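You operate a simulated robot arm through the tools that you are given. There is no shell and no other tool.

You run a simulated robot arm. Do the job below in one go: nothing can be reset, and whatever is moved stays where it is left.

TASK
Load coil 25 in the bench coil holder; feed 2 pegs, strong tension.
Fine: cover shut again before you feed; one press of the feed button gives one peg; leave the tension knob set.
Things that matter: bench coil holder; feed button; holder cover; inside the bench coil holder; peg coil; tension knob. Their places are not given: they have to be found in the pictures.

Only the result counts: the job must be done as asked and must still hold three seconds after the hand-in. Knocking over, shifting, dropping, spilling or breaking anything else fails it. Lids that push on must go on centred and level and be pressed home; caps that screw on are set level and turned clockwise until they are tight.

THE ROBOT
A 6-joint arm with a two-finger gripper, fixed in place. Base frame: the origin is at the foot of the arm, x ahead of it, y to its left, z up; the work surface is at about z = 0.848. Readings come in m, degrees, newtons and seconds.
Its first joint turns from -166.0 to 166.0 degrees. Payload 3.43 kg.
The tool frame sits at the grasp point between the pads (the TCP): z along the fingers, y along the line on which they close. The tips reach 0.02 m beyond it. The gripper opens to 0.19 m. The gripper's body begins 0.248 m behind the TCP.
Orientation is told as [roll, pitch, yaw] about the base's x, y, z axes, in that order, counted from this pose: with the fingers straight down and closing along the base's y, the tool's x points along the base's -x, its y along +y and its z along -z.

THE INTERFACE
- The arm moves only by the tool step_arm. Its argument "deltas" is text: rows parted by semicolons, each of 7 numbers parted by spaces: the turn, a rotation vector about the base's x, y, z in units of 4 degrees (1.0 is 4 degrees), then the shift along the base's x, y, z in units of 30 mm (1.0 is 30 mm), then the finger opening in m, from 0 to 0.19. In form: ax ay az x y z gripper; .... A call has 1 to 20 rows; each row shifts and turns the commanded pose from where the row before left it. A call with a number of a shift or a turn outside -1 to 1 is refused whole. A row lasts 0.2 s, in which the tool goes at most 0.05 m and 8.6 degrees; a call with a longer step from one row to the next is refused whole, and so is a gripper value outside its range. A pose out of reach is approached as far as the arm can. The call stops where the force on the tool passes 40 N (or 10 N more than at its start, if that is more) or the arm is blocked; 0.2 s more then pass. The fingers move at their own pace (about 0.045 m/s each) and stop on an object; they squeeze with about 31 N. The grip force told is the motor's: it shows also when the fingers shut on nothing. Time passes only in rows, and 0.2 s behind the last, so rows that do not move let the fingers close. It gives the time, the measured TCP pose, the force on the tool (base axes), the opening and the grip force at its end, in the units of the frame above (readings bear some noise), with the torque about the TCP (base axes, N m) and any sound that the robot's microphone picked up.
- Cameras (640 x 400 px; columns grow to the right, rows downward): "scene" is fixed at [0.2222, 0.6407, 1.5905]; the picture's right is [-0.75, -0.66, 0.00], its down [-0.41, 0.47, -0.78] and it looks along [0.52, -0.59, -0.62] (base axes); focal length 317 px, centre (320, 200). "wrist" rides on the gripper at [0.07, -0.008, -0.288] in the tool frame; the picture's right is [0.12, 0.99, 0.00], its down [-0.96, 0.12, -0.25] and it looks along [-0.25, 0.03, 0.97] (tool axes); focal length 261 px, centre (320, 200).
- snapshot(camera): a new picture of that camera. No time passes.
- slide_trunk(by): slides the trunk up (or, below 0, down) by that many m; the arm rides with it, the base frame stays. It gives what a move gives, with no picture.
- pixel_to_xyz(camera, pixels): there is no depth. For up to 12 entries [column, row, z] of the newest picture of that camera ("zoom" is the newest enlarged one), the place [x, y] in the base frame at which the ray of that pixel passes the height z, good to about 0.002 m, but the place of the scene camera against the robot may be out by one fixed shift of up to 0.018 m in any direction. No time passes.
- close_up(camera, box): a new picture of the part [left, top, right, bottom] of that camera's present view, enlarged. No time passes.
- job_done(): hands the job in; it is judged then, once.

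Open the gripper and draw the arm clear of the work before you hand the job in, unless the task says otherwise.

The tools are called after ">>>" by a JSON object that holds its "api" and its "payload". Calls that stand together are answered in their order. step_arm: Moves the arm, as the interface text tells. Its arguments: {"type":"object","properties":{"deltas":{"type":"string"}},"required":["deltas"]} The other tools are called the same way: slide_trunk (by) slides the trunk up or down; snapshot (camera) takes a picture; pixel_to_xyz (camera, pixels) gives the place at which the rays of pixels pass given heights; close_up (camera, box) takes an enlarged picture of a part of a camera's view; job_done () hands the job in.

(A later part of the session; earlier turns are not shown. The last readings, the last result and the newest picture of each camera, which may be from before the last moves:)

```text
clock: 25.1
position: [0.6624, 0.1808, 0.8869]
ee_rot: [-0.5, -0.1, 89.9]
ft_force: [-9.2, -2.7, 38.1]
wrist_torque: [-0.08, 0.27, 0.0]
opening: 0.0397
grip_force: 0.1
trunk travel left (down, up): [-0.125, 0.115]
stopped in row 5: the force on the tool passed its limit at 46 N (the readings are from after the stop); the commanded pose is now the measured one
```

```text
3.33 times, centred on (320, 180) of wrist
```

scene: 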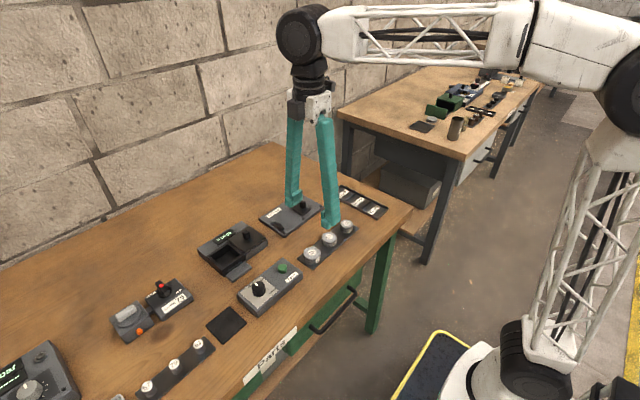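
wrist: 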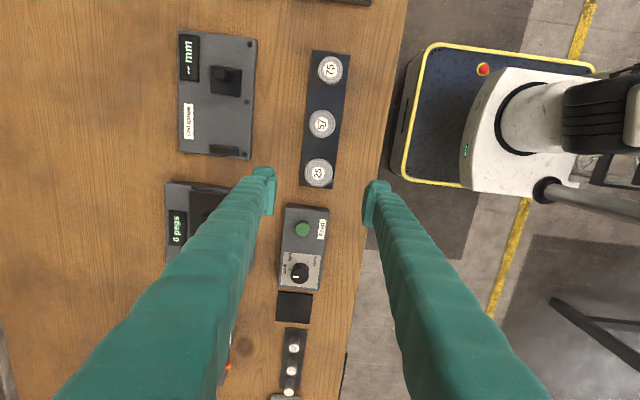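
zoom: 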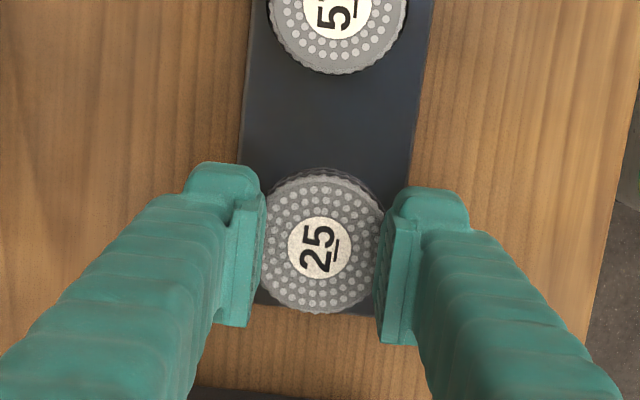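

The tips rode up onto the coil's top edge instead of gripping it (opening 0.04, 38 N upward). I lift off, reopen and check that the coil is unchanged.

>>> {"api": "step_arm", "payload": {"deltas": "0 0 0 0 0 0.3 0.04; 0 0 0 0 0 0.3 0.06; 0 0 0 0 0 0.4 0.08; 0 0 0 0 0 0 0.08; 0 0 0 0 0 0 0.08"}}

>>> {"api": "close_up", "payload": {"camera": "scene", "box": [280, 210, 350, 275]}}

>>> {"api": "close_up", "payload": {"camera": "wrist", "box": [240, 120, 400, 240]}}

```text
clock: 26.3
position: [0.6633, 0.1831, 0.9121]
ee_rot: [-0.3, -0.1, 90.0]
ft_force: [-0.6, 0.2, -0.5]
wrist_torque: [-0.03, 0.0, 0.03]
opening: 0.0804
grip_force: 0.2
trunk travel left (down, up): [-0.125, 0.115]
```

```text
6.15 times, centred on (315, 242) of scene
```

zoom: 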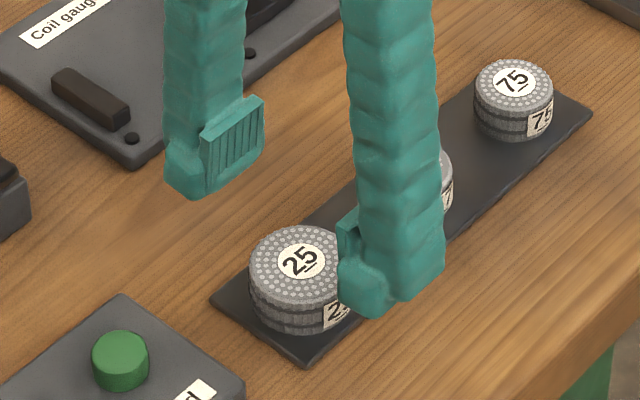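

```text
3.33 times, centred on (320, 180) of wrist
```

zoom: 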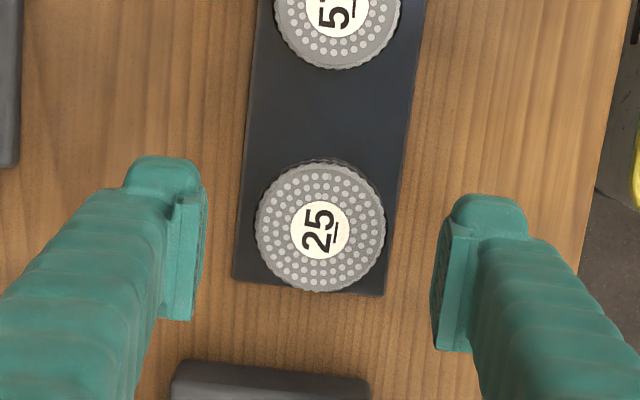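

The coil still stands in place at zoom (320,227). I recompute its position before a deeper grasp.

>>> {"api": "close_up", "payload": {"camera": "wrist", "box": [295, 160, 345, 215]}}

>>> {"api": "pixel_to_xyz", "payload": {"camera": "zoom", "pixels": [[320, 200, 0.867], [320, 240, 0.867], [360, 200, 0.867], [320, 200, 0.867]]}}

```text
7.27 times, centred on (320, 188) of wrist
```

zoom: 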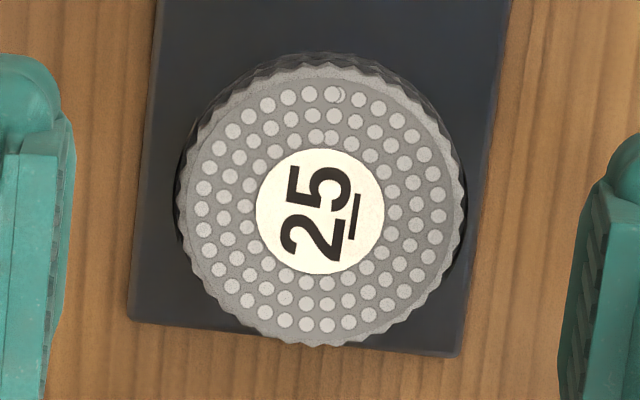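

```text
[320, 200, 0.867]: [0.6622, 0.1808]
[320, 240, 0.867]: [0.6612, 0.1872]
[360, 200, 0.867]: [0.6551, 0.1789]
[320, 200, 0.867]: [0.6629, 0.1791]
```

Coil centre is (0.6625,0.181). I align, correct the 0.3° roll, and descend to z≈0.876.

>>> {"api": "step_arm", "payload": {"deltas": "0.075 0 0 -0.027 -0.06 -0.5 0.075; 0 0 0 0 0 -0.5 0.07; 0 0 0 0 0 0 0.07; 0 0 0 0 0 0 0.07"}}

```text
clock: 27.3
position: [0.6626, 0.1807, 0.8834]
ee_rot: [-0.2, -0.4, 90.1]
ft_force: [0.0, -0.9, 0.6]
wrist_torque: [-0.03, 0.01, 0.01]
opening: 0.07
grip_force: 0.1
trunk travel left (down, up): [-0.125, 0.115]
```

A small tilt crept in; I correct it and descend the last 7 mm to z≈0.876.

>>> {"api": "step_arm", "payload": {"deltas": "-0.09 0.06 0 0 0 -0.12 0.07; 0 0 0 0 0 -0.12 0.07; 0 0 0 0 0 0 0.07"}}

>>> {"api": "close_up", "payload": {"camera": "scene", "box": [280, 210, 350, 275]}}

```text
clock: 28.1
position: [0.6621, 0.1801, 0.8763]
ee_rot: [-0.1, 0.0, 89.9]
ft_force: [-0.2, -0.3, 0.7]
wrist_torque: [-0.02, -0.03, 0.06]
opening: 0.0698
grip_force: 0.1
trunk travel left (down, up): [-0.125, 0.115]
```

```text
6.15 times, centred on (315, 242) of scene
```

zoom: 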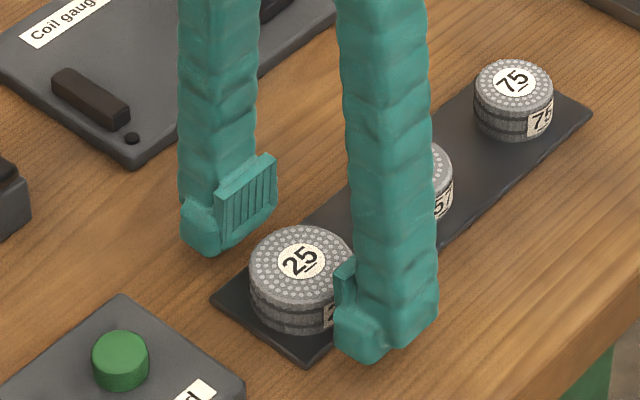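

Now at z=0.876 with tips ≈0.856. I close gently in stages.

>>> {"api": "step_arm", "payload": {"deltas": "0 0 0 0 0 0 0.06; 0 0 0 0 0 0 0.055; 0 0 0 0 0 0 0.05; 0 0 0 0 0 0 0.048; 0 0 0 0 0 0 0.048"}}

>>> {"api": "close_up", "payload": {"camera": "scene", "box": [280, 210, 350, 275]}}

```text
clock: 29.3
position: [0.6626, 0.179, 0.8774]
ee_rot: [-0.1, 0.0, 90.0]
ft_force: [-0.5, -0.5, 0.6]
wrist_torque: [-0.03, 0.01, 0.03]
opening: 0.0505
grip_force: 30.6
trunk travel left (down, up): [-0.125, 0.115]
```

```text
6.15 times, centred on (315, 242) of scene
```

zoom: 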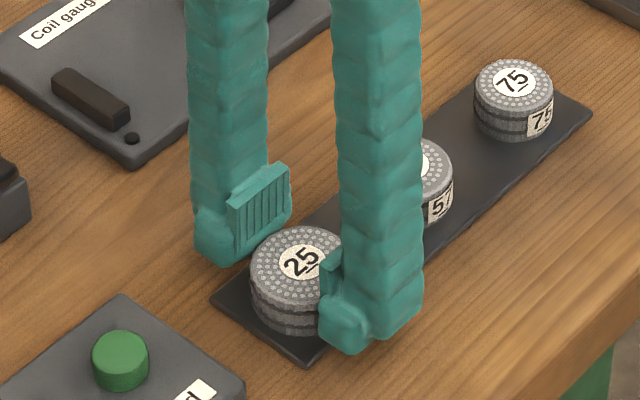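

Gripped at 0.0505 m with 30.6 N and no vertical force. I lift slowly and check.

>>> {"api": "step_arm", "payload": {"deltas": "0 0 0 0 0 0.1 0.04; 0 0 0 0 0 0.1 0.04; 0 0 0 0 0 0.3 0.04; 0 0 0 0 0 0.5 0.04; 0 0 0 0 0 0 0.04"}}

>>> {"api": "close_up", "payload": {"camera": "scene", "box": [280, 190, 350, 275]}}

>>> {"api": "close_up", "payload": {"camera": "wrist", "box": [260, 150, 380, 250]}}

```text
clock: 30.5
position: [0.6627, 0.1803, 0.9058]
ee_rot: [-0.2, -0.1, 90.0]
ft_force: [-0.4, -0.2, -1.6]
wrist_torque: [-0.02, 0.03, -0.02]
opening: 0.0506
grip_force: 31.3
trunk travel left (down, up): [-0.125, 0.115]
```

```text
4.71 times, centred on (315, 232) of scene
```

zoom: 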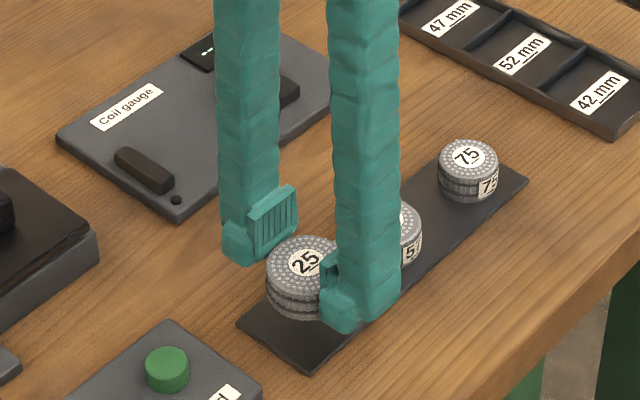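

```text
4.00 times, centred on (320, 200) of wrist
```

zoom: 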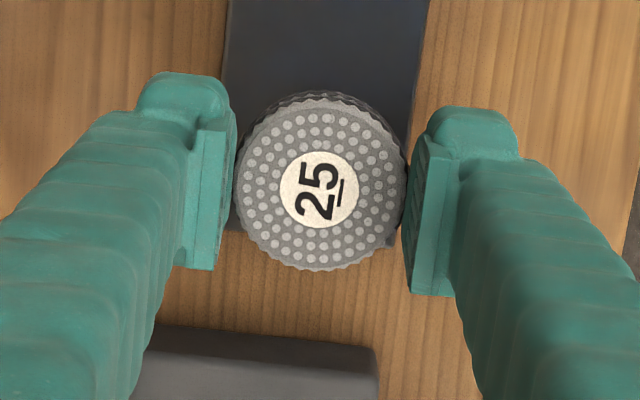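

The coil is held level. I raise to z≈1.0 and carry it over the bay.

>>> {"api": "step_arm", "payload": {"deltas": "0 0 0 0 0 1 0.04; 0 0 0 0 0 1 0.04; 0 0 0 0 0 1 0.04; 0 0 0 0.6 0.6 0 0.04; 0 0 0 0.6 0.6 0 0.04; 0 0 0 0.6 0.6 0 0.04; 0 0 0 0.6 0.6 0 0.04; 0 0 0 0.6 0.6 0 0.04; 0 0 0 0.6 0.6 0 0.04; 0 0 0 0.6 0.6 0 0.04; 0 0 0 0.6 0.6 0 0.04; 0 0 0 0.6 0.6 0 0.04; 0 0 0 0.6 0.6 0 0.04; 0 0 0 0 0 0 0.04"}}

>>> {"api": "snapshot", "payload": {"camera": "wrist"}}

>>> {"api": "close_up", "payload": {"camera": "wrist", "box": [260, 110, 380, 210]}}

>>> {"api": "close_up", "payload": {"camera": "scene", "box": [180, 180, 300, 280]}}

```text
clock: 33.5
position: [0.8438, 0.358, 0.9955]
ee_rot: [-0.1, 0.0, 90.0]
ft_force: [-0.1, -0.8, -1.6]
wrist_torque: [-0.02, 0.06, -0.01]
opening: 0.0505
grip_force: 30.8
trunk travel left (down, up): [-0.125, 0.115]
```

```text
taken
```

wrist: 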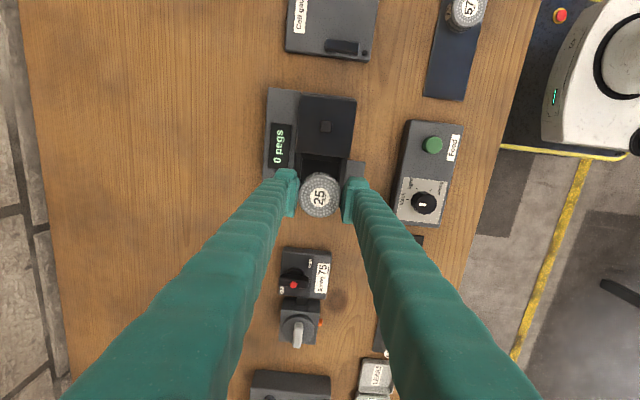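

```text
4.00 times, centred on (320, 160) of wrist
```

zoom: 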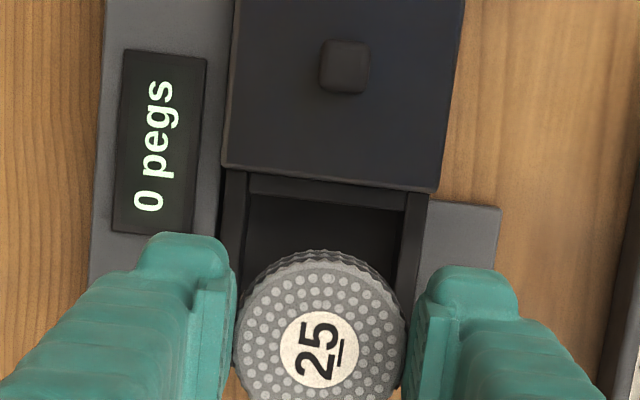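

```text
4.00 times, centred on (240, 230) of scene
```

zoom: 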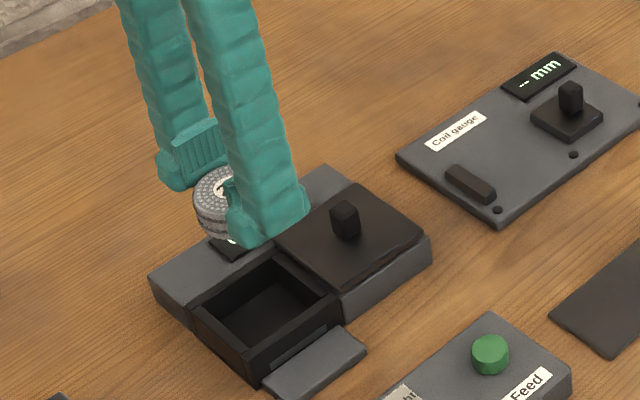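

The coil hangs over the bay; I check the bay's walls in this view: side walls' inner edges at zoom columns ~247 and ~406, the -y wall's inner edge at row ~192.

>>> {"api": "pixel_to_xyz", "payload": {"camera": "wrist", "pixels": [[301.75, 157, 0.877], [341.3, 159.5, 0.877], [321.5, 158, 0.877], [321.5, 158, 0.877], [315.5, 155, 0.882], [320, 196.5, 0.987]]}}

>>> {"api": "close_up", "payload": {"camera": "wrist", "box": [285, 135, 365, 185]}}

```text
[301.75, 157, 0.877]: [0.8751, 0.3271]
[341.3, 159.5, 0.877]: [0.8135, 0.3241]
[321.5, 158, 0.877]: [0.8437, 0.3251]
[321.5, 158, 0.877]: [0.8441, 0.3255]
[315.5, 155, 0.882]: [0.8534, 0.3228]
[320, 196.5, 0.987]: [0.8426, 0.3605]
```

```text
8.00 times, centred on (325, 160) of wrist
```

zoom: 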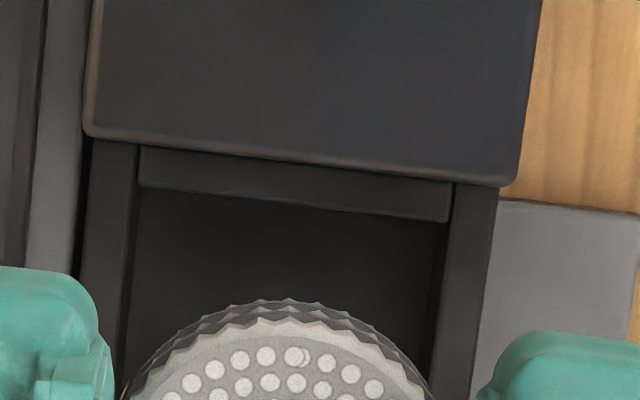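

Bay centre works out to (0.844,0.360); the coil is centred to within ~2 mm with ±5 mm clearance. I lower to z≈0.905.

>>> {"api": "step_arm", "payload": {"deltas": "0 0 0 0.02 0.03 -1 0.04; 0 0 0 0 0 -1 0.04; 0 0 0 0 0 -0.95 0.04; 0 0 0 0 0 0 0.04"}}

>>> {"api": "close_up", "payload": {"camera": "scene", "box": [190, 200, 290, 280]}}

>>> {"api": "close_up", "payload": {"camera": "wrist", "box": [260, 130, 380, 230]}}

```text
clock: 34.5
position: [0.842, 0.3602, 0.9053]
ee_rot: [-0.1, 0.0, 90.0]
ft_force: [0.8, 0.0, -1.5]
wrist_torque: [-0.03, -0.02, 0.02]
opening: 0.0503
grip_force: 30.9
trunk travel left (down, up): [-0.125, 0.115]
```

```text
5.00 times, centred on (240, 240) of scene
```

zoom: 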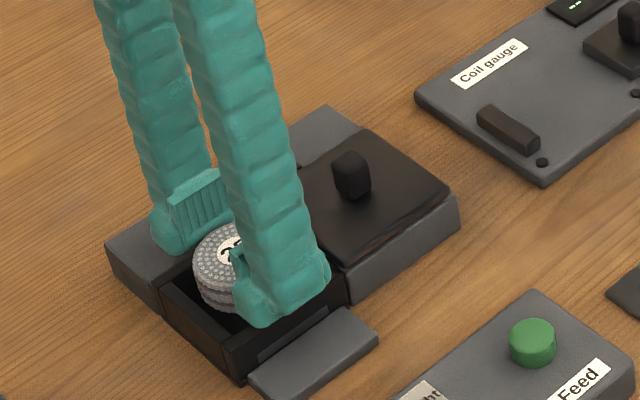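

```text
4.00 times, centred on (320, 180) of wrist
```

zoom: 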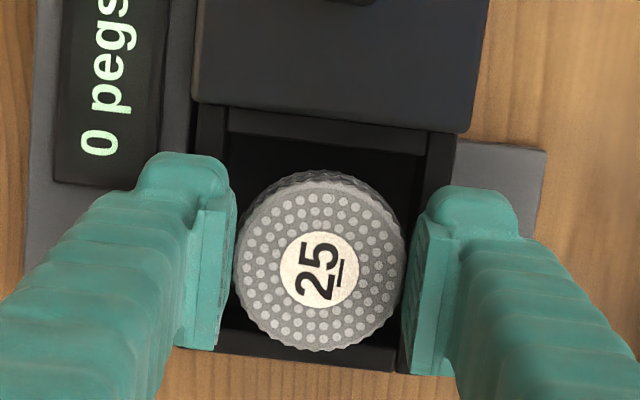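

The coil is inside the wall outline. I lower a few more millimetres with force watch.

>>> {"api": "step_arm", "payload": {"deltas": "0 0 0 0.03 0 -0.1 0.04; 0 0 0 0 0 0 0.04"}}

>>> {"api": "step_arm", "payload": {"deltas": "0 0 0 0 0 -0.06 0.04; 0 0 0 0 0 0 0.04"}}

>>> {"api": "close_up", "payload": {"camera": "scene", "box": [200, 220, 270, 280]}}

```text
clock: 35.1
position: [0.8435, 0.3606, 0.9037]
ee_rot: [-0.1, -0.1, 90.1]
ft_force: [-0.2, -0.4, -1.9]
wrist_torque: [0.0, 0.0, -0.03]
opening: 0.0504
grip_force: 31.2
trunk travel left (down, up): [-0.125, 0.115]
```

```text
clock: 35.7
position: [0.844, 0.36, 0.9018]
ee_rot: [0.0, 0.0, 89.9]
ft_force: [0.2, -0.2, -1.5]
wrist_torque: [0.03, -0.02, -0.02]
opening: 0.0506
grip_force: 31.6
trunk travel left (down, up): [-0.125, 0.115]
```

```text
6.67 times, centred on (235, 250) of scene
```

zoom: 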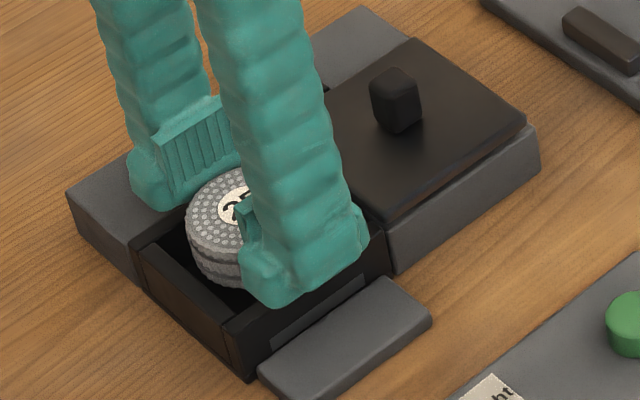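

Still no contact (z 0.902). I lower in 1.5 mm steps until light contact.

>>> {"api": "step_arm", "payload": {"deltas": "0 0 0 0 0 -0.05 0.04; 0 0 0 0 0 0 0.04"}}

>>> {"api": "step_arm", "payload": {"deltas": "0 0 0 0 0 -0.05 0.04; 0 0 0 0 0 0 0.04"}}

```text
clock: 36.3
position: [0.8444, 0.3601, 0.9005]
ee_rot: [0.0, 0.0, 90.0]
ft_force: [1.0, 0.2, -1.6]
wrist_torque: [0.02, 0.04, -0.02]
opening: 0.0504
grip_force: 31.2
trunk travel left (down, up): [-0.125, 0.115]
```

```text
clock: 36.9
position: [0.8446, 0.3605, 0.9006]
ee_rot: [-0.1, 0.0, 90.0]
ft_force: [0.2, 0.5, -1.7]
wrist_torque: [0.0, -0.01, -0.01]
opening: 0.0504
grip_force: 31.2
trunk travel left (down, up): [-0.125, 0.115]
```

Still free (vertical force −1.7 N is just the coil's weight). I continue downward.

>>> {"api": "step_arm", "payload": {"deltas": "0 0 0 0 0 -0.05 0.04; 0 0 0 0 0 0 0.04"}}

>>> {"api": "step_arm", "payload": {"deltas": "0 0 0 0 0 -0.04 0.04; 0 0 0 0 0 0 0.04"}}

>>> {"api": "close_up", "payload": {"camera": "scene", "box": [200, 220, 270, 280]}}

```text
clock: 37.5
position: [0.8433, 0.3607, 0.8974]
ee_rot: [-0.1, -0.1, 89.9]
ft_force: [0.0, 0.6, -1.9]
wrist_torque: [-0.01, -0.02, 0.0]
opening: 0.0506
grip_force: 31.5
trunk travel left (down, up): [-0.125, 0.115]
```

```text
clock: 38.1
position: [0.8432, 0.3594, 0.8951]
ee_rot: [-0.1, 0.0, 90.0]
ft_force: [0.1, 0.5, -2.0]
wrist_torque: [0.03, -0.03, 0.0]
opening: 0.0508
grip_force: 30.4
trunk travel left (down, up): [-0.125, 0.115]
```

```text
6.67 times, centred on (235, 250) of scene
```

zoom: 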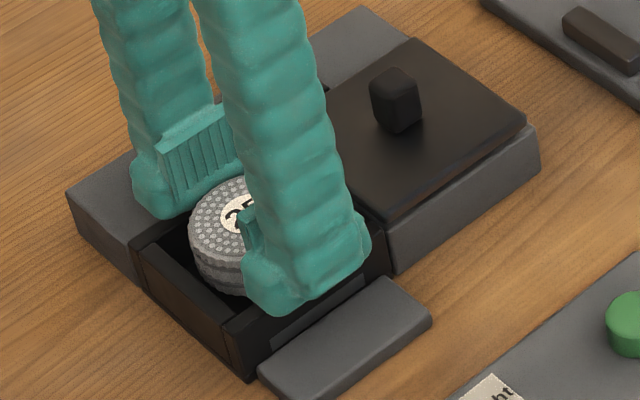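

Still no contact at z≈0.896. I continue in ~1.2 mm steps.

>>> {"api": "step_arm", "payload": {"deltas": "0 0 0 0 0 -0.04 0.04; 0 0 0 0 0 0 0.04"}}

>>> {"api": "step_arm", "payload": {"deltas": "0 0 0 0 0 -0.04 0.04; 0 0 0 0 0 0 0.04"}}

```text
clock: 38.7
position: [0.8432, 0.3599, 0.8959]
ee_rot: [-0.1, 0.1, 90.0]
ft_force: [0.0, 0.8, -2.1]
wrist_torque: [-0.03, -0.01, -0.03]
opening: 0.0505
grip_force: 30.8
trunk travel left (down, up): [-0.125, 0.115]
```

```text
clock: 39.3
position: [0.8433, 0.3597, 0.8948]
ee_rot: [0.0, 0.0, 90.0]
ft_force: [-0.6, 0.6, -1.8]
wrist_torque: [0.04, -0.02, 0.03]
opening: 0.0503
grip_force: 31.2
trunk travel left (down, up): [-0.125, 0.115]
```

Force still only the coil's weight. I continue two more small steps.

>>> {"api": "step_arm", "payload": {"deltas": "0 0 0 0 0 -0.04 0.04; 0 0 0 0 0 0 0.04"}}

>>> {"api": "step_arm", "payload": {"deltas": "0 0 0 0 0 -0.04 0.04; 0 0 0 0 0 0 0.04"}}

>>> {"api": "close_up", "payload": {"camera": "scene", "box": [200, 220, 270, 280]}}

>>> {"api": "close_up", "payload": {"camera": "wrist", "box": [260, 130, 380, 230]}}

```text
clock: 39.9
position: [0.8446, 0.3602, 0.8942]
ee_rot: [-0.1, 0.0, 90.0]
ft_force: [0.0, -0.1, 2.2]
wrist_torque: [-0.03, 0.09, 0.05]
opening: 0.0503
grip_force: 31.0
trunk travel left (down, up): [-0.125, 0.115]
```

```text
clock: 40.5
position: [0.8444, 0.3608, 0.8934]
ee_rot: [-0.3, -0.1, 90.1]
ft_force: [0.5, 1.0, 17.1]
wrist_torque: [0.01, 0.43, -0.17]
opening: 0.0505
grip_force: 31.3
trunk travel left (down, up): [-0.125, 0.115]
```

```text
6.67 times, centred on (235, 250) of scene
```

zoom: 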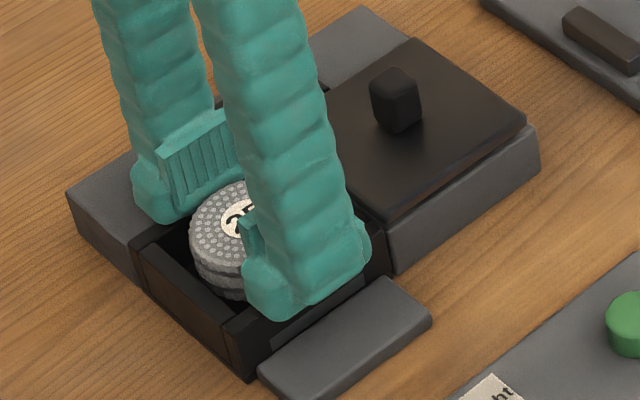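

```text
4.00 times, centred on (320, 180) of wrist
```

zoom: 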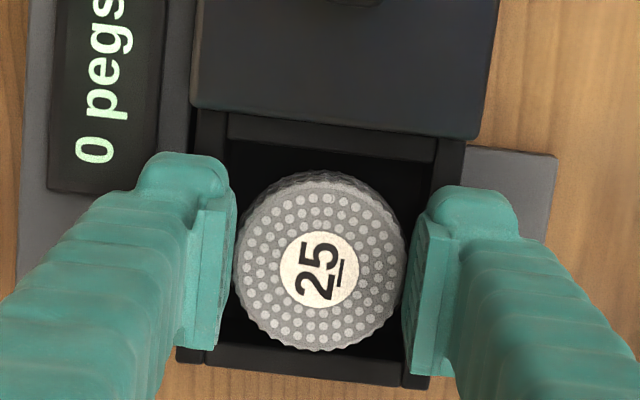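

Light contact of the tips with the bay walls at z≈0.893, so wall tops are ≈0.873 and the coil is ~6 mm into the bay. I back off 1.5 mm and open to let it settle in.

>>> {"api": "step_arm", "payload": {"deltas": "0 0 0 0 0 0.06 0.04; 0 0 0 0 0 0 0.04; 0 0 0 0 0 0 0.065; 0 0 0 0 0 0 0.07; 0 0 0 0 0 0 0.07"}}

>>> {"api": "close_up", "payload": {"camera": "scene", "box": [200, 220, 270, 280]}}

>>> {"api": "close_up", "payload": {"camera": "wrist", "box": [260, 130, 380, 230]}}

```text
clock: 41.7
position: [0.8435, 0.3601, 0.8933]
ee_rot: [-0.2, 0.1, 90.0]
ft_force: [-0.2, -0.4, -0.3]
wrist_torque: [0.01, 0.02, 0.01]
opening: 0.0698
grip_force: 0.1
trunk travel left (down, up): [-0.125, 0.115]
```

```text
6.67 times, centred on (235, 250) of scene
```

zoom: 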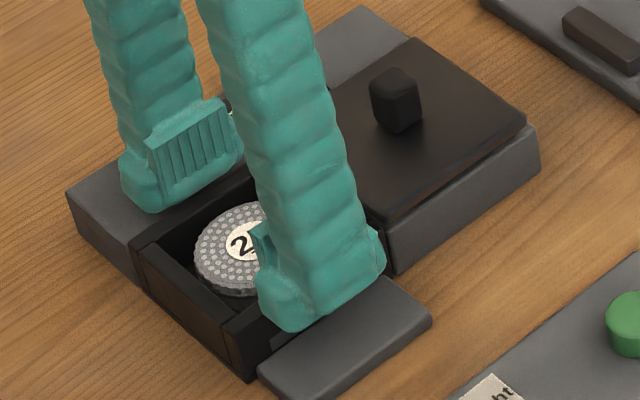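

```text
4.00 times, centred on (320, 180) of wrist
```

zoom: 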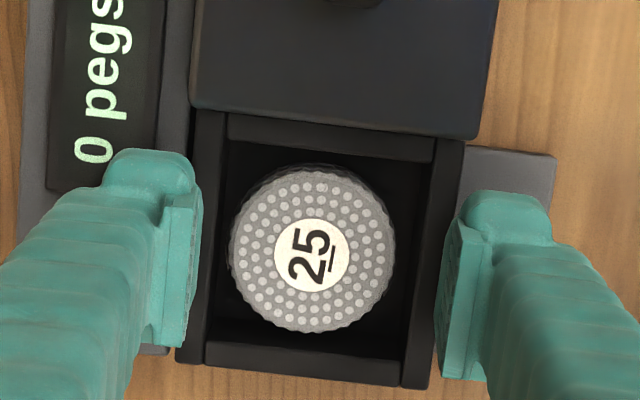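

The coil dropped into the bay. I rise and verify it lies flat.

>>> {"api": "step_arm", "payload": {"deltas": "0 0 0 0 0 0.5 0.07; 0 0 0 0 0 1 0.08; 0 0 0 0 0 1 0.08; 0 0 0 0 -0.5 1 0.08; 0 0 0 0 0 0 0.08"}}

>>> {"api": "close_up", "payload": {"camera": "scene", "box": [200, 220, 270, 280]}}

>>> {"api": "close_up", "payload": {"camera": "wrist", "box": [260, 120, 380, 220]}}

```text
clock: 42.9
position: [0.8411, 0.3456, 1.0003]
ee_rot: [0.0, 0.1, 90.0]
ft_force: [0.0, -0.6, -0.2]
wrist_torque: [0.0, 0.0, 0.01]
opening: 0.0803
grip_force: 0.1
trunk travel left (down, up): [-0.125, 0.115]
```

```text
6.67 times, centred on (235, 250) of scene
```

zoom: 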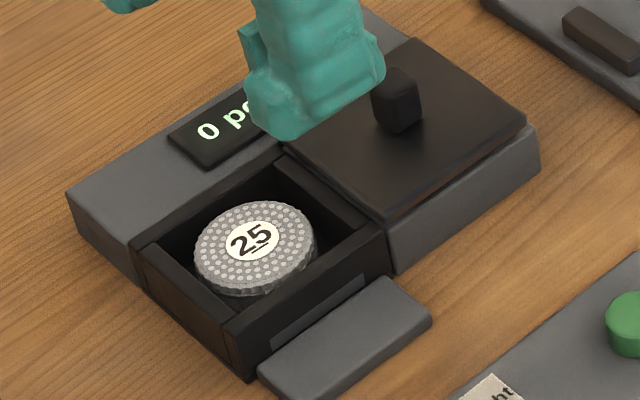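

```text
4.00 times, centred on (320, 170) of wrist
```

zoom: 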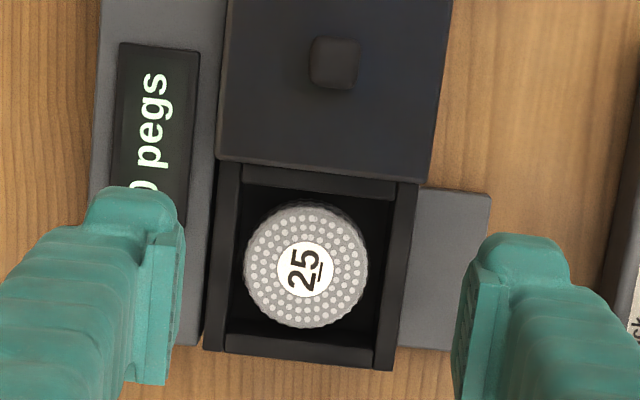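

I zoom more tightly to judge whether the coil lies level.

>>> {"api": "close_up", "payload": {"camera": "scene", "box": [212, 238, 252, 268]}}

>>> {"api": "close_up", "payload": {"camera": "wrist", "box": [290, 160, 345, 215]}}

```text
13.33 times, centred on (232, 253) of scene
```

zoom: 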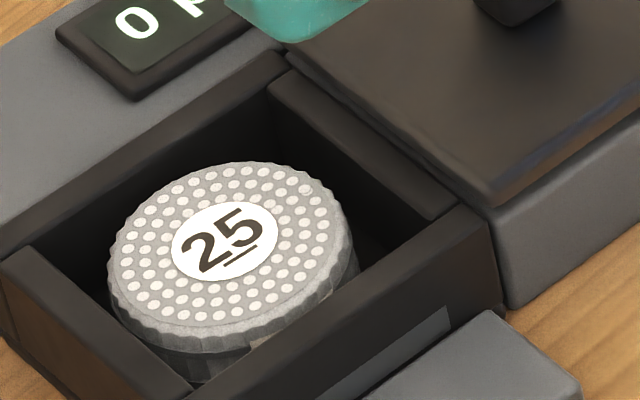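

```text
7.27 times, centred on (318, 188) of wrist
```

zoom: 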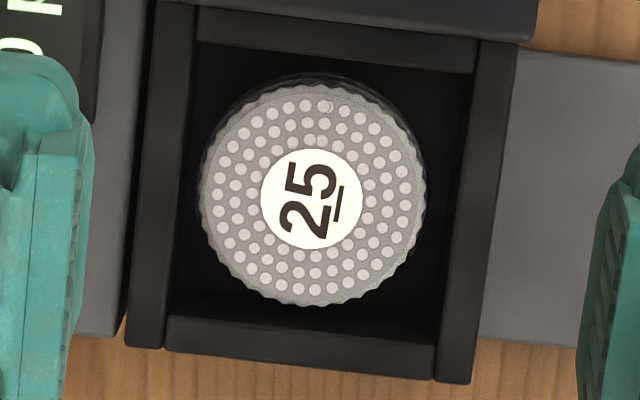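

The ellipse tilt matches a flat disc at that image position, so the coil lies flat in the bay. Now I move above the cover knob (≈(0.8445,0.278)) to close the cover.

>>> {"api": "step_arm", "payload": {"deltas": "0 0 0 0.04 -0.75 -0.4 0.05; 0 0 0 0.04 -0.75 -0.4 0.045; 0 0 0 0.03 -0.74 -0.4 0.045; 0 0 0 0 0 -0.4 0.045; 0 0 0 0 0 0 0.045"}}

>>> {"api": "close_up", "payload": {"camera": "wrist", "box": [260, 130, 380, 230]}}

>>> {"api": "close_up", "payload": {"camera": "scene", "box": [200, 190, 300, 270]}}

```text
clock: 44.1
position: [0.8467, 0.2793, 0.9509]
ee_rot: [-0.2, 0.0, 90.1]
ft_force: [0.7, 0.1, 0.1]
wrist_torque: [-0.03, -0.01, -0.01]
opening: 0.045
grip_force: 0.0
trunk travel left (down, up): [-0.125, 0.115]
```

```text
4.00 times, centred on (320, 180) of wrist
```

zoom: 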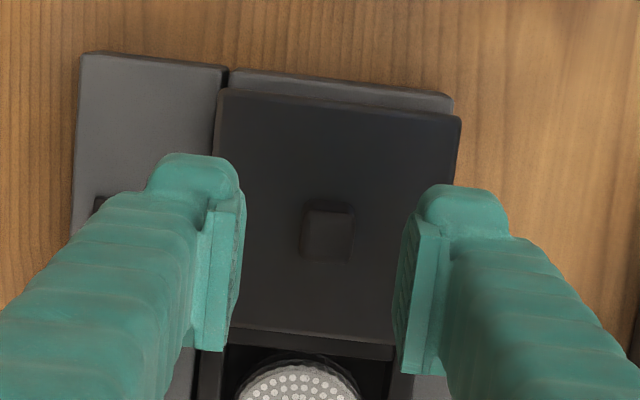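

```text
5.00 times, centred on (250, 230) of scene
```

zoom: 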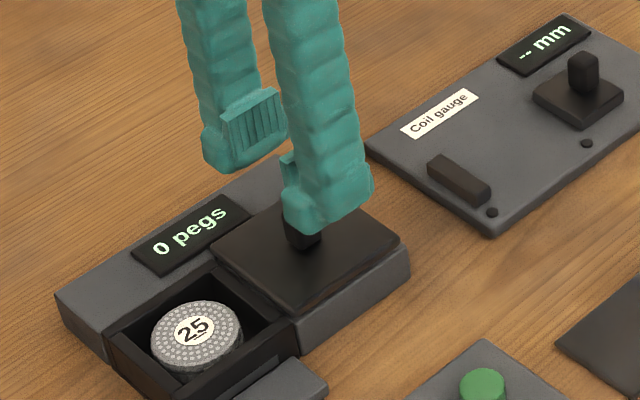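

The knob sits at zoom (326,232), about 2 mm toward -x of the TCP. I correct and descend to z≈0.907.

>>> {"api": "step_arm", "payload": {"deltas": "0 0 0 -0.07 0 -0.7 0.045; 0 0 0 0 0 -0.74 0.045; 0 0 0 0 0 0 0.045"}}

>>> {"api": "close_up", "payload": {"camera": "scene", "box": [200, 190, 300, 270]}}

>>> {"api": "close_up", "payload": {"camera": "wrist", "box": [260, 130, 380, 230]}}

```text
clock: 44.9
position: [0.8463, 0.2774, 0.9087]
ee_rot: [0.0, 0.0, 90.1]
ft_force: [0.7, -0.5, 0.9]
wrist_torque: [0.0, 0.01, 0.02]
opening: 0.045
grip_force: 0.1
trunk travel left (down, up): [-0.125, 0.115]
```

```text
5.00 times, centred on (250, 230) of scene
```

zoom: 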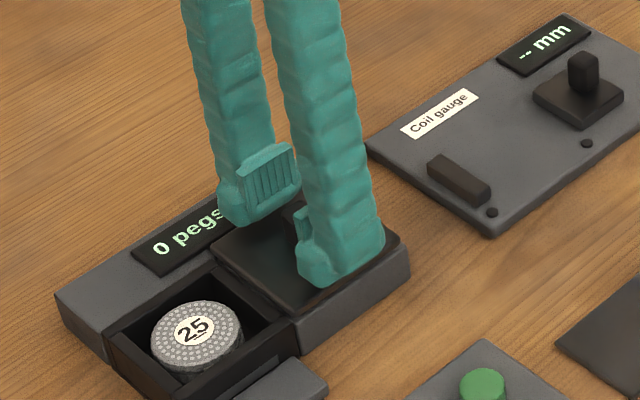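

```text
4.00 times, centred on (320, 180) of wrist
```

zoom: 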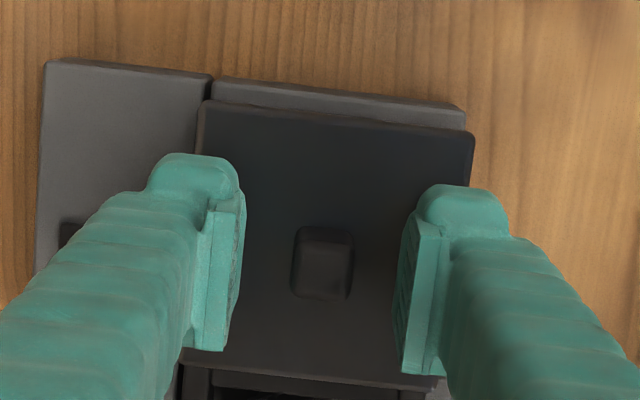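

Aligned with no contact. I close on the knob.

>>> {"api": "step_arm", "payload": {"deltas": "0 0 0 0 0 0 0.03; 0 0 0 0 0 0 0.02; 0 0 0 0 0 0 0.01; 0 0 0 0 0 0 0.0; 0 0 0 0 0 0 0.0"}}

```text
clock: 46.1
position: [0.8447, 0.2798, 0.9095]
ee_rot: [0.0, -0.1, 90.1]
ft_force: [-10.3, -0.2, -4.0]
wrist_torque: [0.01, 0.08, -0.05]
opening: 0.0168
grip_force: 45.0
trunk travel left (down, up): [-0.125, 0.115]
```

Gripped (0.0168). I relieve the x-bias slightly and slide the cover toward +y in stages.

>>> {"api": "step_arm", "payload": {"deltas": "0 0 0 -0.02 0.1 0 0.0; 0 0 0 0 0.2 0 0.0; 0 0 0 0 0.2 0 0.0; 0 0 0 0 0 0 0.0"}}

```text
clock: 47.1
position: [0.846, 0.2941, 0.909]
ee_rot: [-0.2, 0.1, 90.0]
ft_force: [-2.2, 0.5, -0.5]
wrist_torque: [0.01, 0.03, -0.03]
opening: 0.017
grip_force: 44.7
trunk travel left (down, up): [-0.125, 0.115]
```

The cover follows with almost no force. I continue +y by 36 mm.

>>> {"api": "step_arm", "payload": {"deltas": "0 0 0 0 0.2 0 0.0; 0 0 0 0 0.2 0 0.0; 0 0 0 0 0.2 0 0.0; 0 0 0 0 0.2 0 0.0; 0 0 0 0 0.2 0 0.0; 0 0 0 0 0.2 0 0.0; 0 0 0 0 0 0 0.0"}}

>>> {"api": "close_up", "payload": {"camera": "scene", "box": [190, 190, 290, 280]}}

```text
clock: 48.7
position: [0.8453, 0.3291, 0.908]
ee_rot: [-0.1, 0.0, 90.1]
ft_force: [2.3, 0.4, 9.6]
wrist_torque: [0.03, -0.03, -0.01]
opening: 0.0168
grip_force: 44.9
trunk travel left (down, up): [-0.125, 0.115]
```

```text
4.44 times, centred on (240, 235) of scene
```

zoom: 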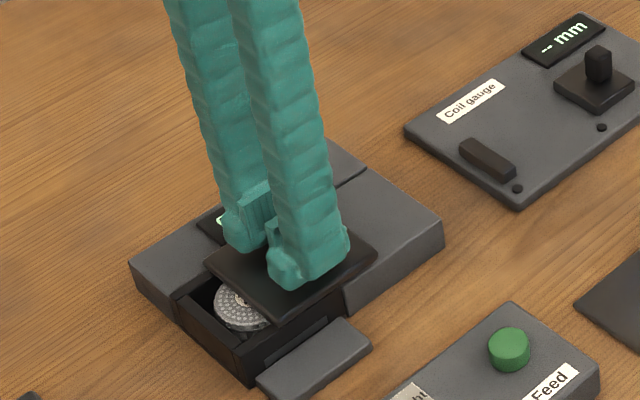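

Sliding well over the coil. I relieve z a little and go on ~24 mm.

>>> {"api": "step_arm", "payload": {"deltas": "0 0 0 0 0.2 0.015 0.0; 0 0 0 0 0.2 0 0.0; 0 0 0 0 0.2 0 0.0; 0 0 0 0 0.2 0 0.0; 0 0 0 0 0 0 0.0"}}

```text
clock: 49.9
position: [0.8438, 0.352, 0.9079]
ee_rot: [0.0, 0.0, 90.0]
ft_force: [8.0, 0.0, 6.5]
wrist_torque: [-0.08, -0.03, -0.03]
opening: 0.0168
grip_force: 45.0
trunk travel left (down, up): [-0.125, 0.115]
```

About 8 mm remain. I approach the closed stop in small steps watching the y-force.

>>> {"api": "step_arm", "payload": {"deltas": "0 0 0 0.01 0.1 0 0.0; 0 0 0 0 0.1 0 0.0; 0 0 0 0 0 0 0.0"}}

>>> {"api": "step_arm", "payload": {"deltas": "0 0 0 0 0.06 0 0.0; 0 0 0 0 0 0 0.0"}}

>>> {"api": "close_up", "payload": {"camera": "scene", "box": [195, 205, 275, 285]}}

```text
clock: 50.7
position: [0.8452, 0.358, 0.9079]
ee_rot: [0.0, 0.1, 90.1]
ft_force: [6.6, 0.2, 7.0]
wrist_torque: [0.07, -0.03, -0.08]
opening: 0.0166
grip_force: 45.1
trunk travel left (down, up): [-0.125, 0.115]
```

```text
clock: 51.3
position: [0.8451, 0.3609, 0.9085]
ee_rot: [0.0, 0.1, 90.1]
ft_force: [0.8, -5.2, 3.5]
wrist_torque: [-0.07, 0.03, -0.01]
opening: 0.0168
grip_force: 45.3
trunk travel left (down, up): [-0.125, 0.115]
```

```text
5.00 times, centred on (235, 245) of scene
```

zoom: 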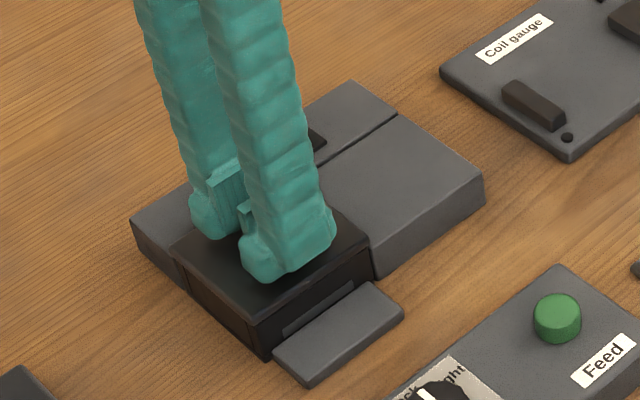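

y-force −5 N shows the cover reached its stop. I press 0.6 mm more to be sure, then release and rise.

>>> {"api": "step_arm", "payload": {"deltas": "0 0 0 0 0.02 0 0.0; 0 0 0 0 0 0 0.0"}}

>>> {"api": "step_arm", "payload": {"deltas": "0 0 0 0 0 0 0.03; 0 0 0 0 0 0 0.045; 0 0 0 0 0 0 0.05; 0 0 0 0 0 0.5 0.05; 0 0 0 0 0 1 0.05; 0 0 0 0 0 1 0.06; 0 0 0 0 0 1 0.06; 0 0 0 0 0 0 0.06"}}

>>> {"api": "close_up", "payload": {"camera": "scene", "box": [195, 205, 275, 285]}}

>>> {"api": "snapshot", "payload": {"camera": "wrist"}}

```text
clock: 51.9
position: [0.845, 0.36, 0.9083]
ee_rot: [0.0, 0.0, 90.0]
ft_force: [-2.3, -11.9, -1.5]
wrist_torque: [-0.22, 0.03, -0.01]
opening: 0.0172
grip_force: 44.8
trunk travel left (down, up): [-0.125, 0.115]
```

```text
clock: 53.7
position: [0.8448, 0.3616, 1.0121]
ee_rot: [-0.1, -0.1, 90.0]
ft_force: [0.0, 0.7, -0.5]
wrist_torque: [0.01, -0.03, 0.02]
opening: 0.0601
grip_force: 0.0
trunk travel left (down, up): [-0.125, 0.115]
```

```text
5.00 times, centred on (235, 245) of scene
```

zoom: 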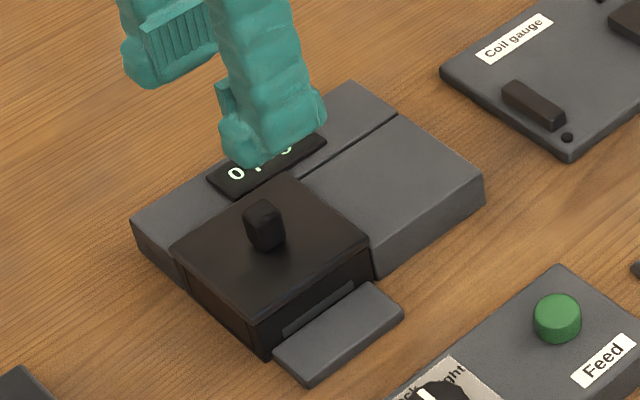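

```text
taken
```

wrist: 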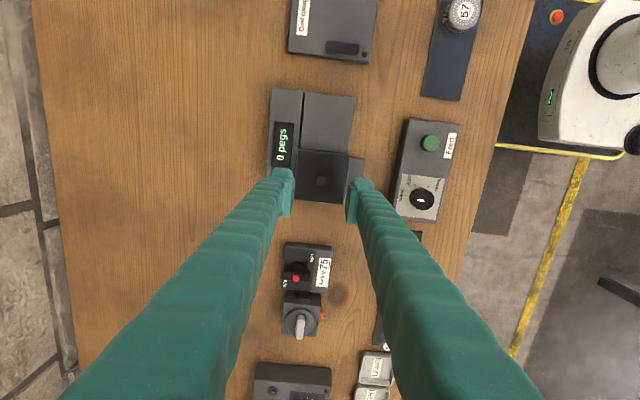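

The cover is shut again. Next I move over the tension knob at about (0.673,0.376) and look.

>>> {"api": "step_arm", "payload": {"deltas": "0 0 0 -0.955 0.08 0 0.08; 0 0 0 -0.955 0.08 0 0.08; 0 0 0 -0.955 0.08 0 0.08; 0 0 0 -0.955 0.08 0 0.08; 0 0 0 -0.955 0.08 0 0.08; 0 0 0 -0.955 0.08 0 0.08; 0 0 0 0 0 0 0.08"}}

>>> {"api": "snapshot", "payload": {"camera": "wrist"}}

>>> {"api": "close_up", "payload": {"camera": "wrist", "box": [280, 140, 360, 210]}}

>>> {"api": "close_up", "payload": {"camera": "scene", "box": [230, 250, 310, 320]}}

```text
clock: 55.3
position: [0.6734, 0.3768, 1.0137]
ee_rot: [-0.1, 0.0, 89.9]
ft_force: [-0.8, 0.5, -0.2]
wrist_torque: [0.02, 0.0, -0.02]
opening: 0.0798
grip_force: 0.1
trunk travel left (down, up): [-0.125, 0.115]
```

```text
taken
```

wrist: 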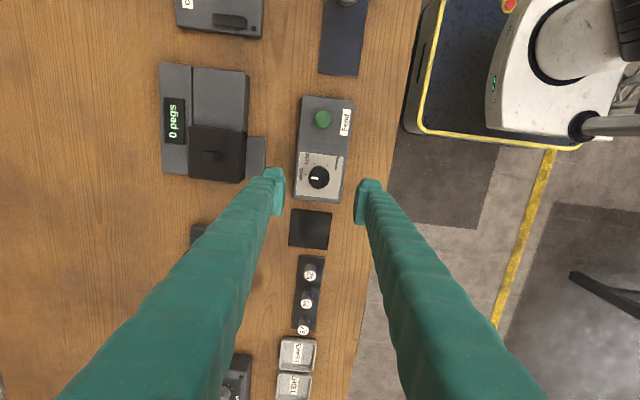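

```text
5.71 times, centred on (320, 175) of wrist
```

zoom: 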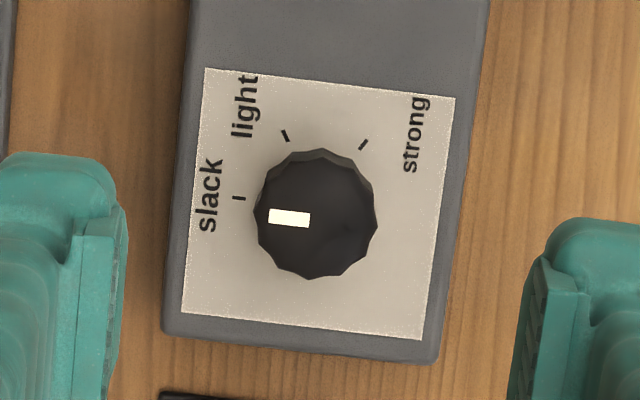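

```text
5.71 times, centred on (270, 285) of scene
```

zoom: 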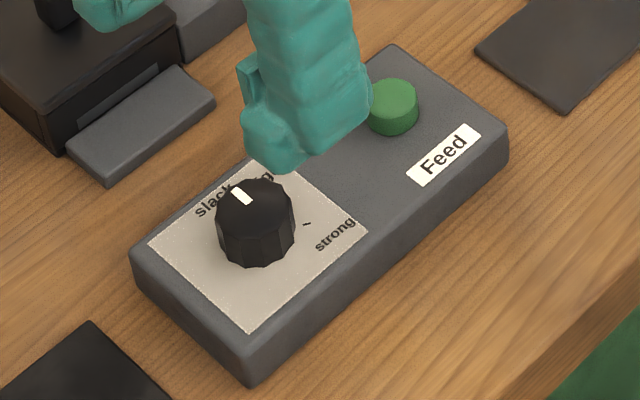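

The knob's top centre is at zoom (316,219) → wrist px (319.3,178.3); ticks give slack→light→strong as two steps of about 60° clockwise from above. I convert the centre.

>>> {"api": "pixel_to_xyz", "payload": {"camera": "wrist", "pixels": [[319.3, 178.3, 0.896], [319.3, 178.3, 0.896], [319.3, 178.3, 0.896], [319.5, 176.7, 0.875], [319.5, 176.7, 0.875]]}}

```text
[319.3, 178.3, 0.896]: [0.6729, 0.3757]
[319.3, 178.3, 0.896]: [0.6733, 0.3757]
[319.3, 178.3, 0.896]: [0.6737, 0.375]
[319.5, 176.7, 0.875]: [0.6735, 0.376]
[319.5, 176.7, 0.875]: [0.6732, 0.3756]
```

Knob centre is (0.6733,0.3756), top ≈0.896. I descend to z≈0.905 first with opening 0.06.

>>> {"api": "step_arm", "payload": {"deltas": "0 0 0 0 -0.03 -1 0.06; 0 0 0 0 0 -1 0.06; 0 0 0 0 0 -1 0.06; 0 0 0 0 0 -0.6 0.06; 0 0 0 0 0 0 0.06"}}

>>> {"api": "close_up", "payload": {"camera": "wrist", "box": [260, 140, 380, 240]}}

>>> {"api": "close_up", "payload": {"camera": "scene", "box": [220, 230, 320, 320]}}

```text
clock: 56.5
position: [0.6747, 0.3766, 0.9053]
ee_rot: [-0.1, -0.1, 89.9]
ft_force: [0.8, 0.8, 0.9]
wrist_torque: [0.0, 0.02, 0.0]
opening: 0.0597
grip_force: 0.0
trunk travel left (down, up): [-0.125, 0.115]
```

```text
4.00 times, centred on (320, 190) of wrist
```

zoom: 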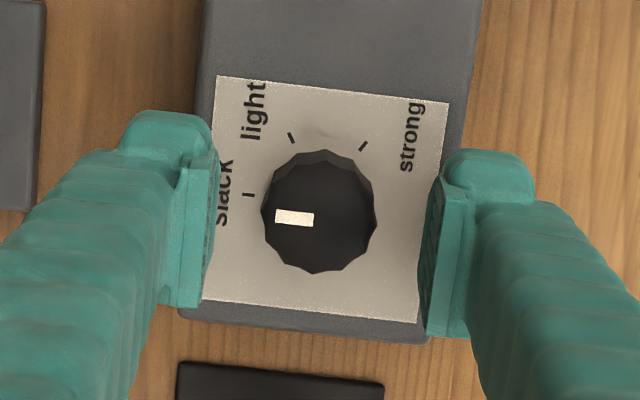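

```text
4.44 times, centred on (270, 275) of scene
```

zoom: 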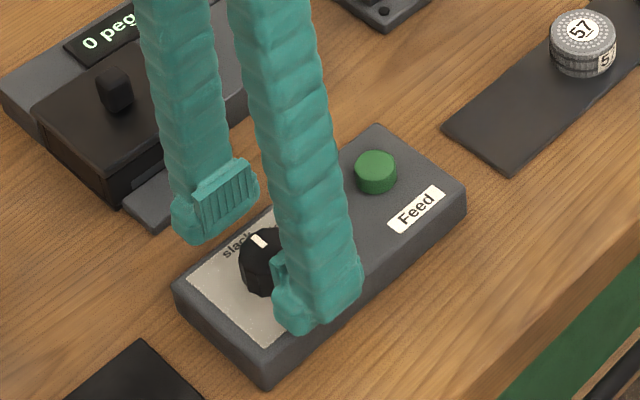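

The knob is well between the pads. I shift 1.3 mm toward -y and go down to z≈0.897.

>>> {"api": "step_arm", "payload": {"deltas": "0 0 0 -0.02 -0.045 -0.13 0.05; 0 0 0 0 0 -0.13 0.05; 0 0 0 0 0 0 0.05"}}

>>> {"api": "close_up", "payload": {"camera": "scene", "box": [220, 230, 320, 320]}}

```text
clock: 57.3
position: [0.6735, 0.3736, 0.8962]
ee_rot: [-0.1, 0.1, 89.9]
ft_force: [-0.8, 0.7, -0.1]
wrist_torque: [-0.02, 0.01, -0.01]
opening: 0.0501
grip_force: 0.1
trunk travel left (down, up): [-0.125, 0.115]
```

```text
4.44 times, centred on (270, 275) of scene
```

zoom: 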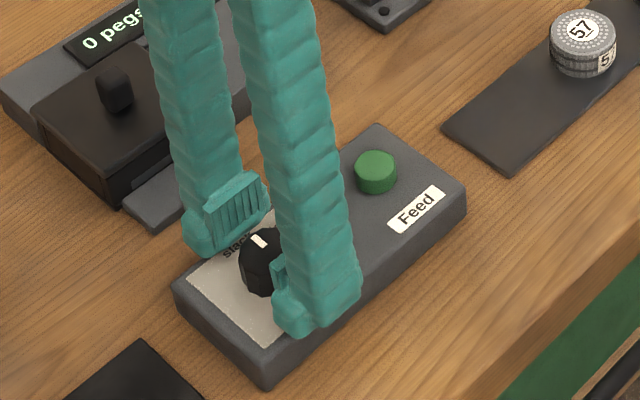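

Contact-free at z=0.896. I close on the tension knob.

>>> {"api": "step_arm", "payload": {"deltas": "0 0 0 0 0 0 0.042; 0 0 0 0 0 0 0.036; 0 0 0 0 0 0 0.03; 0 0 0 0 0 0 0.03; 0 0 0 0 0 0 0.03"}}

>>> {"api": "close_up", "payload": {"camera": "wrist", "box": [260, 140, 380, 240]}}

```text
clock: 58.5
position: [0.6759, 0.373, 0.897]
ee_rot: [-0.1, 0.0, 90.1]
ft_force: [8.8, -0.2, 0.1]
wrist_torque: [0.01, -0.06, 0.0]
opening: 0.0352
grip_force: 5.1
trunk travel left (down, up): [-0.125, 0.115]
```

```text
4.00 times, centred on (320, 190) of wrist
```

zoom: 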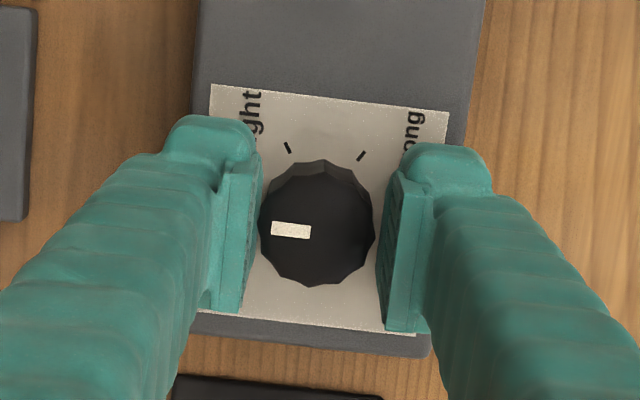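

One pad touched first (8.8 N in x) and the knob appears ~1.5 mm off. I reopen slightly, shift +x 1 mm and +y 1.2 mm, and close again.

>>> {"api": "step_arm", "payload": {"deltas": "0 0 0 0 0 0 0.045; 0 0 0 0 0 0 0.045; 0 0 0 0.035 0.04 0 0.045; 0 0 0 0 0 0 0.045"}}

>>> {"api": "close_up", "payload": {"camera": "wrist", "box": [280, 160, 360, 230]}}

```text
clock: 59.5
position: [0.6739, 0.3748, 0.8982]
ee_rot: [-0.2, 0.0, 90.0]
ft_force: [-0.6, 0.0, 0.0]
wrist_torque: [0.02, 0.02, 0.0]
opening: 0.0448
grip_force: 0.0
trunk travel left (down, up): [-0.125, 0.115]
```

```text
5.71 times, centred on (320, 195) of wrist
```

zoom: 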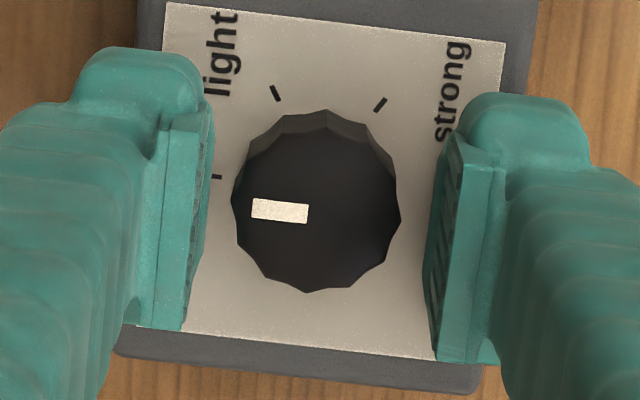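

Knob centre is at px (319.3,197), pads' midpoint about 1 px to the right (i.e. −x), so I shift +x by 0.8 mm and close.

>>> {"api": "step_arm", "payload": {"deltas": "0 0 0 0.025 0 -0.04 0.045; 0 0 0 0 0 0 0.038; 0 0 0 0 0 0 0.034; 0 0 0 0 0 0 0.03; 0 0 0 0 0 0 0.025; 0 0 0 0 0 0 0.025; 0 0 0 0 0 0 0.025"}}

>>> {"api": "close_up", "payload": {"camera": "wrist", "box": [280, 160, 360, 230]}}

```text
clock: 61.1
position: [0.6745, 0.3745, 0.8956]
ee_rot: [-0.1, 0.0, 90.0]
ft_force: [-0.6, -1.6, -1.2]
wrist_torque: [-0.02, 0.0, -0.01]
opening: 0.033
grip_force: 44.9
trunk travel left (down, up): [-0.125, 0.115]
```

```text
5.71 times, centred on (320, 195) of wrist
```

zoom: 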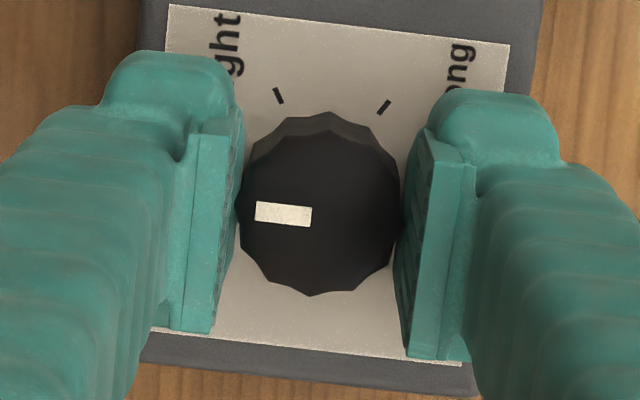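

Gripped at 0.033 with negligible side force. I begin turning clockwise (negative z) by 12° and check torque and pointer.

>>> {"api": "step_arm", "payload": {"deltas": "0 0 -1 0 0 0 0.025; 0 0 -1 0 0 0 0.025; 0 0 -1 0 0 0 0.025; 0 0 0 0 0 0 0.025"}}

>>> {"api": "close_up", "payload": {"camera": "wrist", "box": [280, 160, 360, 230]}}

```text
clock: 62.1
position: [0.6745, 0.3752, 0.8963]
ee_rot: [0.0, -0.1, 77.9]
ft_force: [-3.7, -4.9, -6.8]
wrist_torque: [-0.06, 0.01, -0.02]
opening: 0.0329
grip_force: 44.9
trunk travel left (down, up): [-0.125, 0.115]
```

```text
5.71 times, centred on (320, 195) of wrist
```

zoom: 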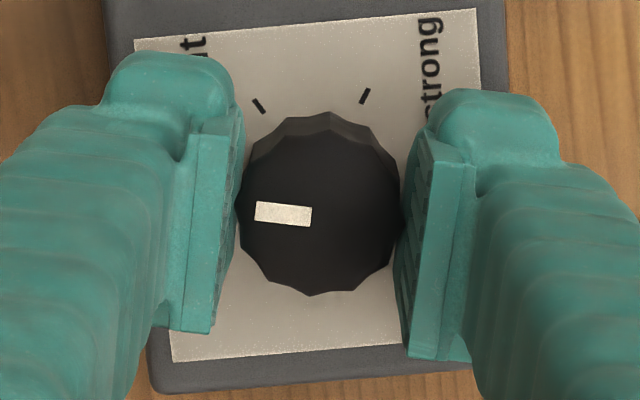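

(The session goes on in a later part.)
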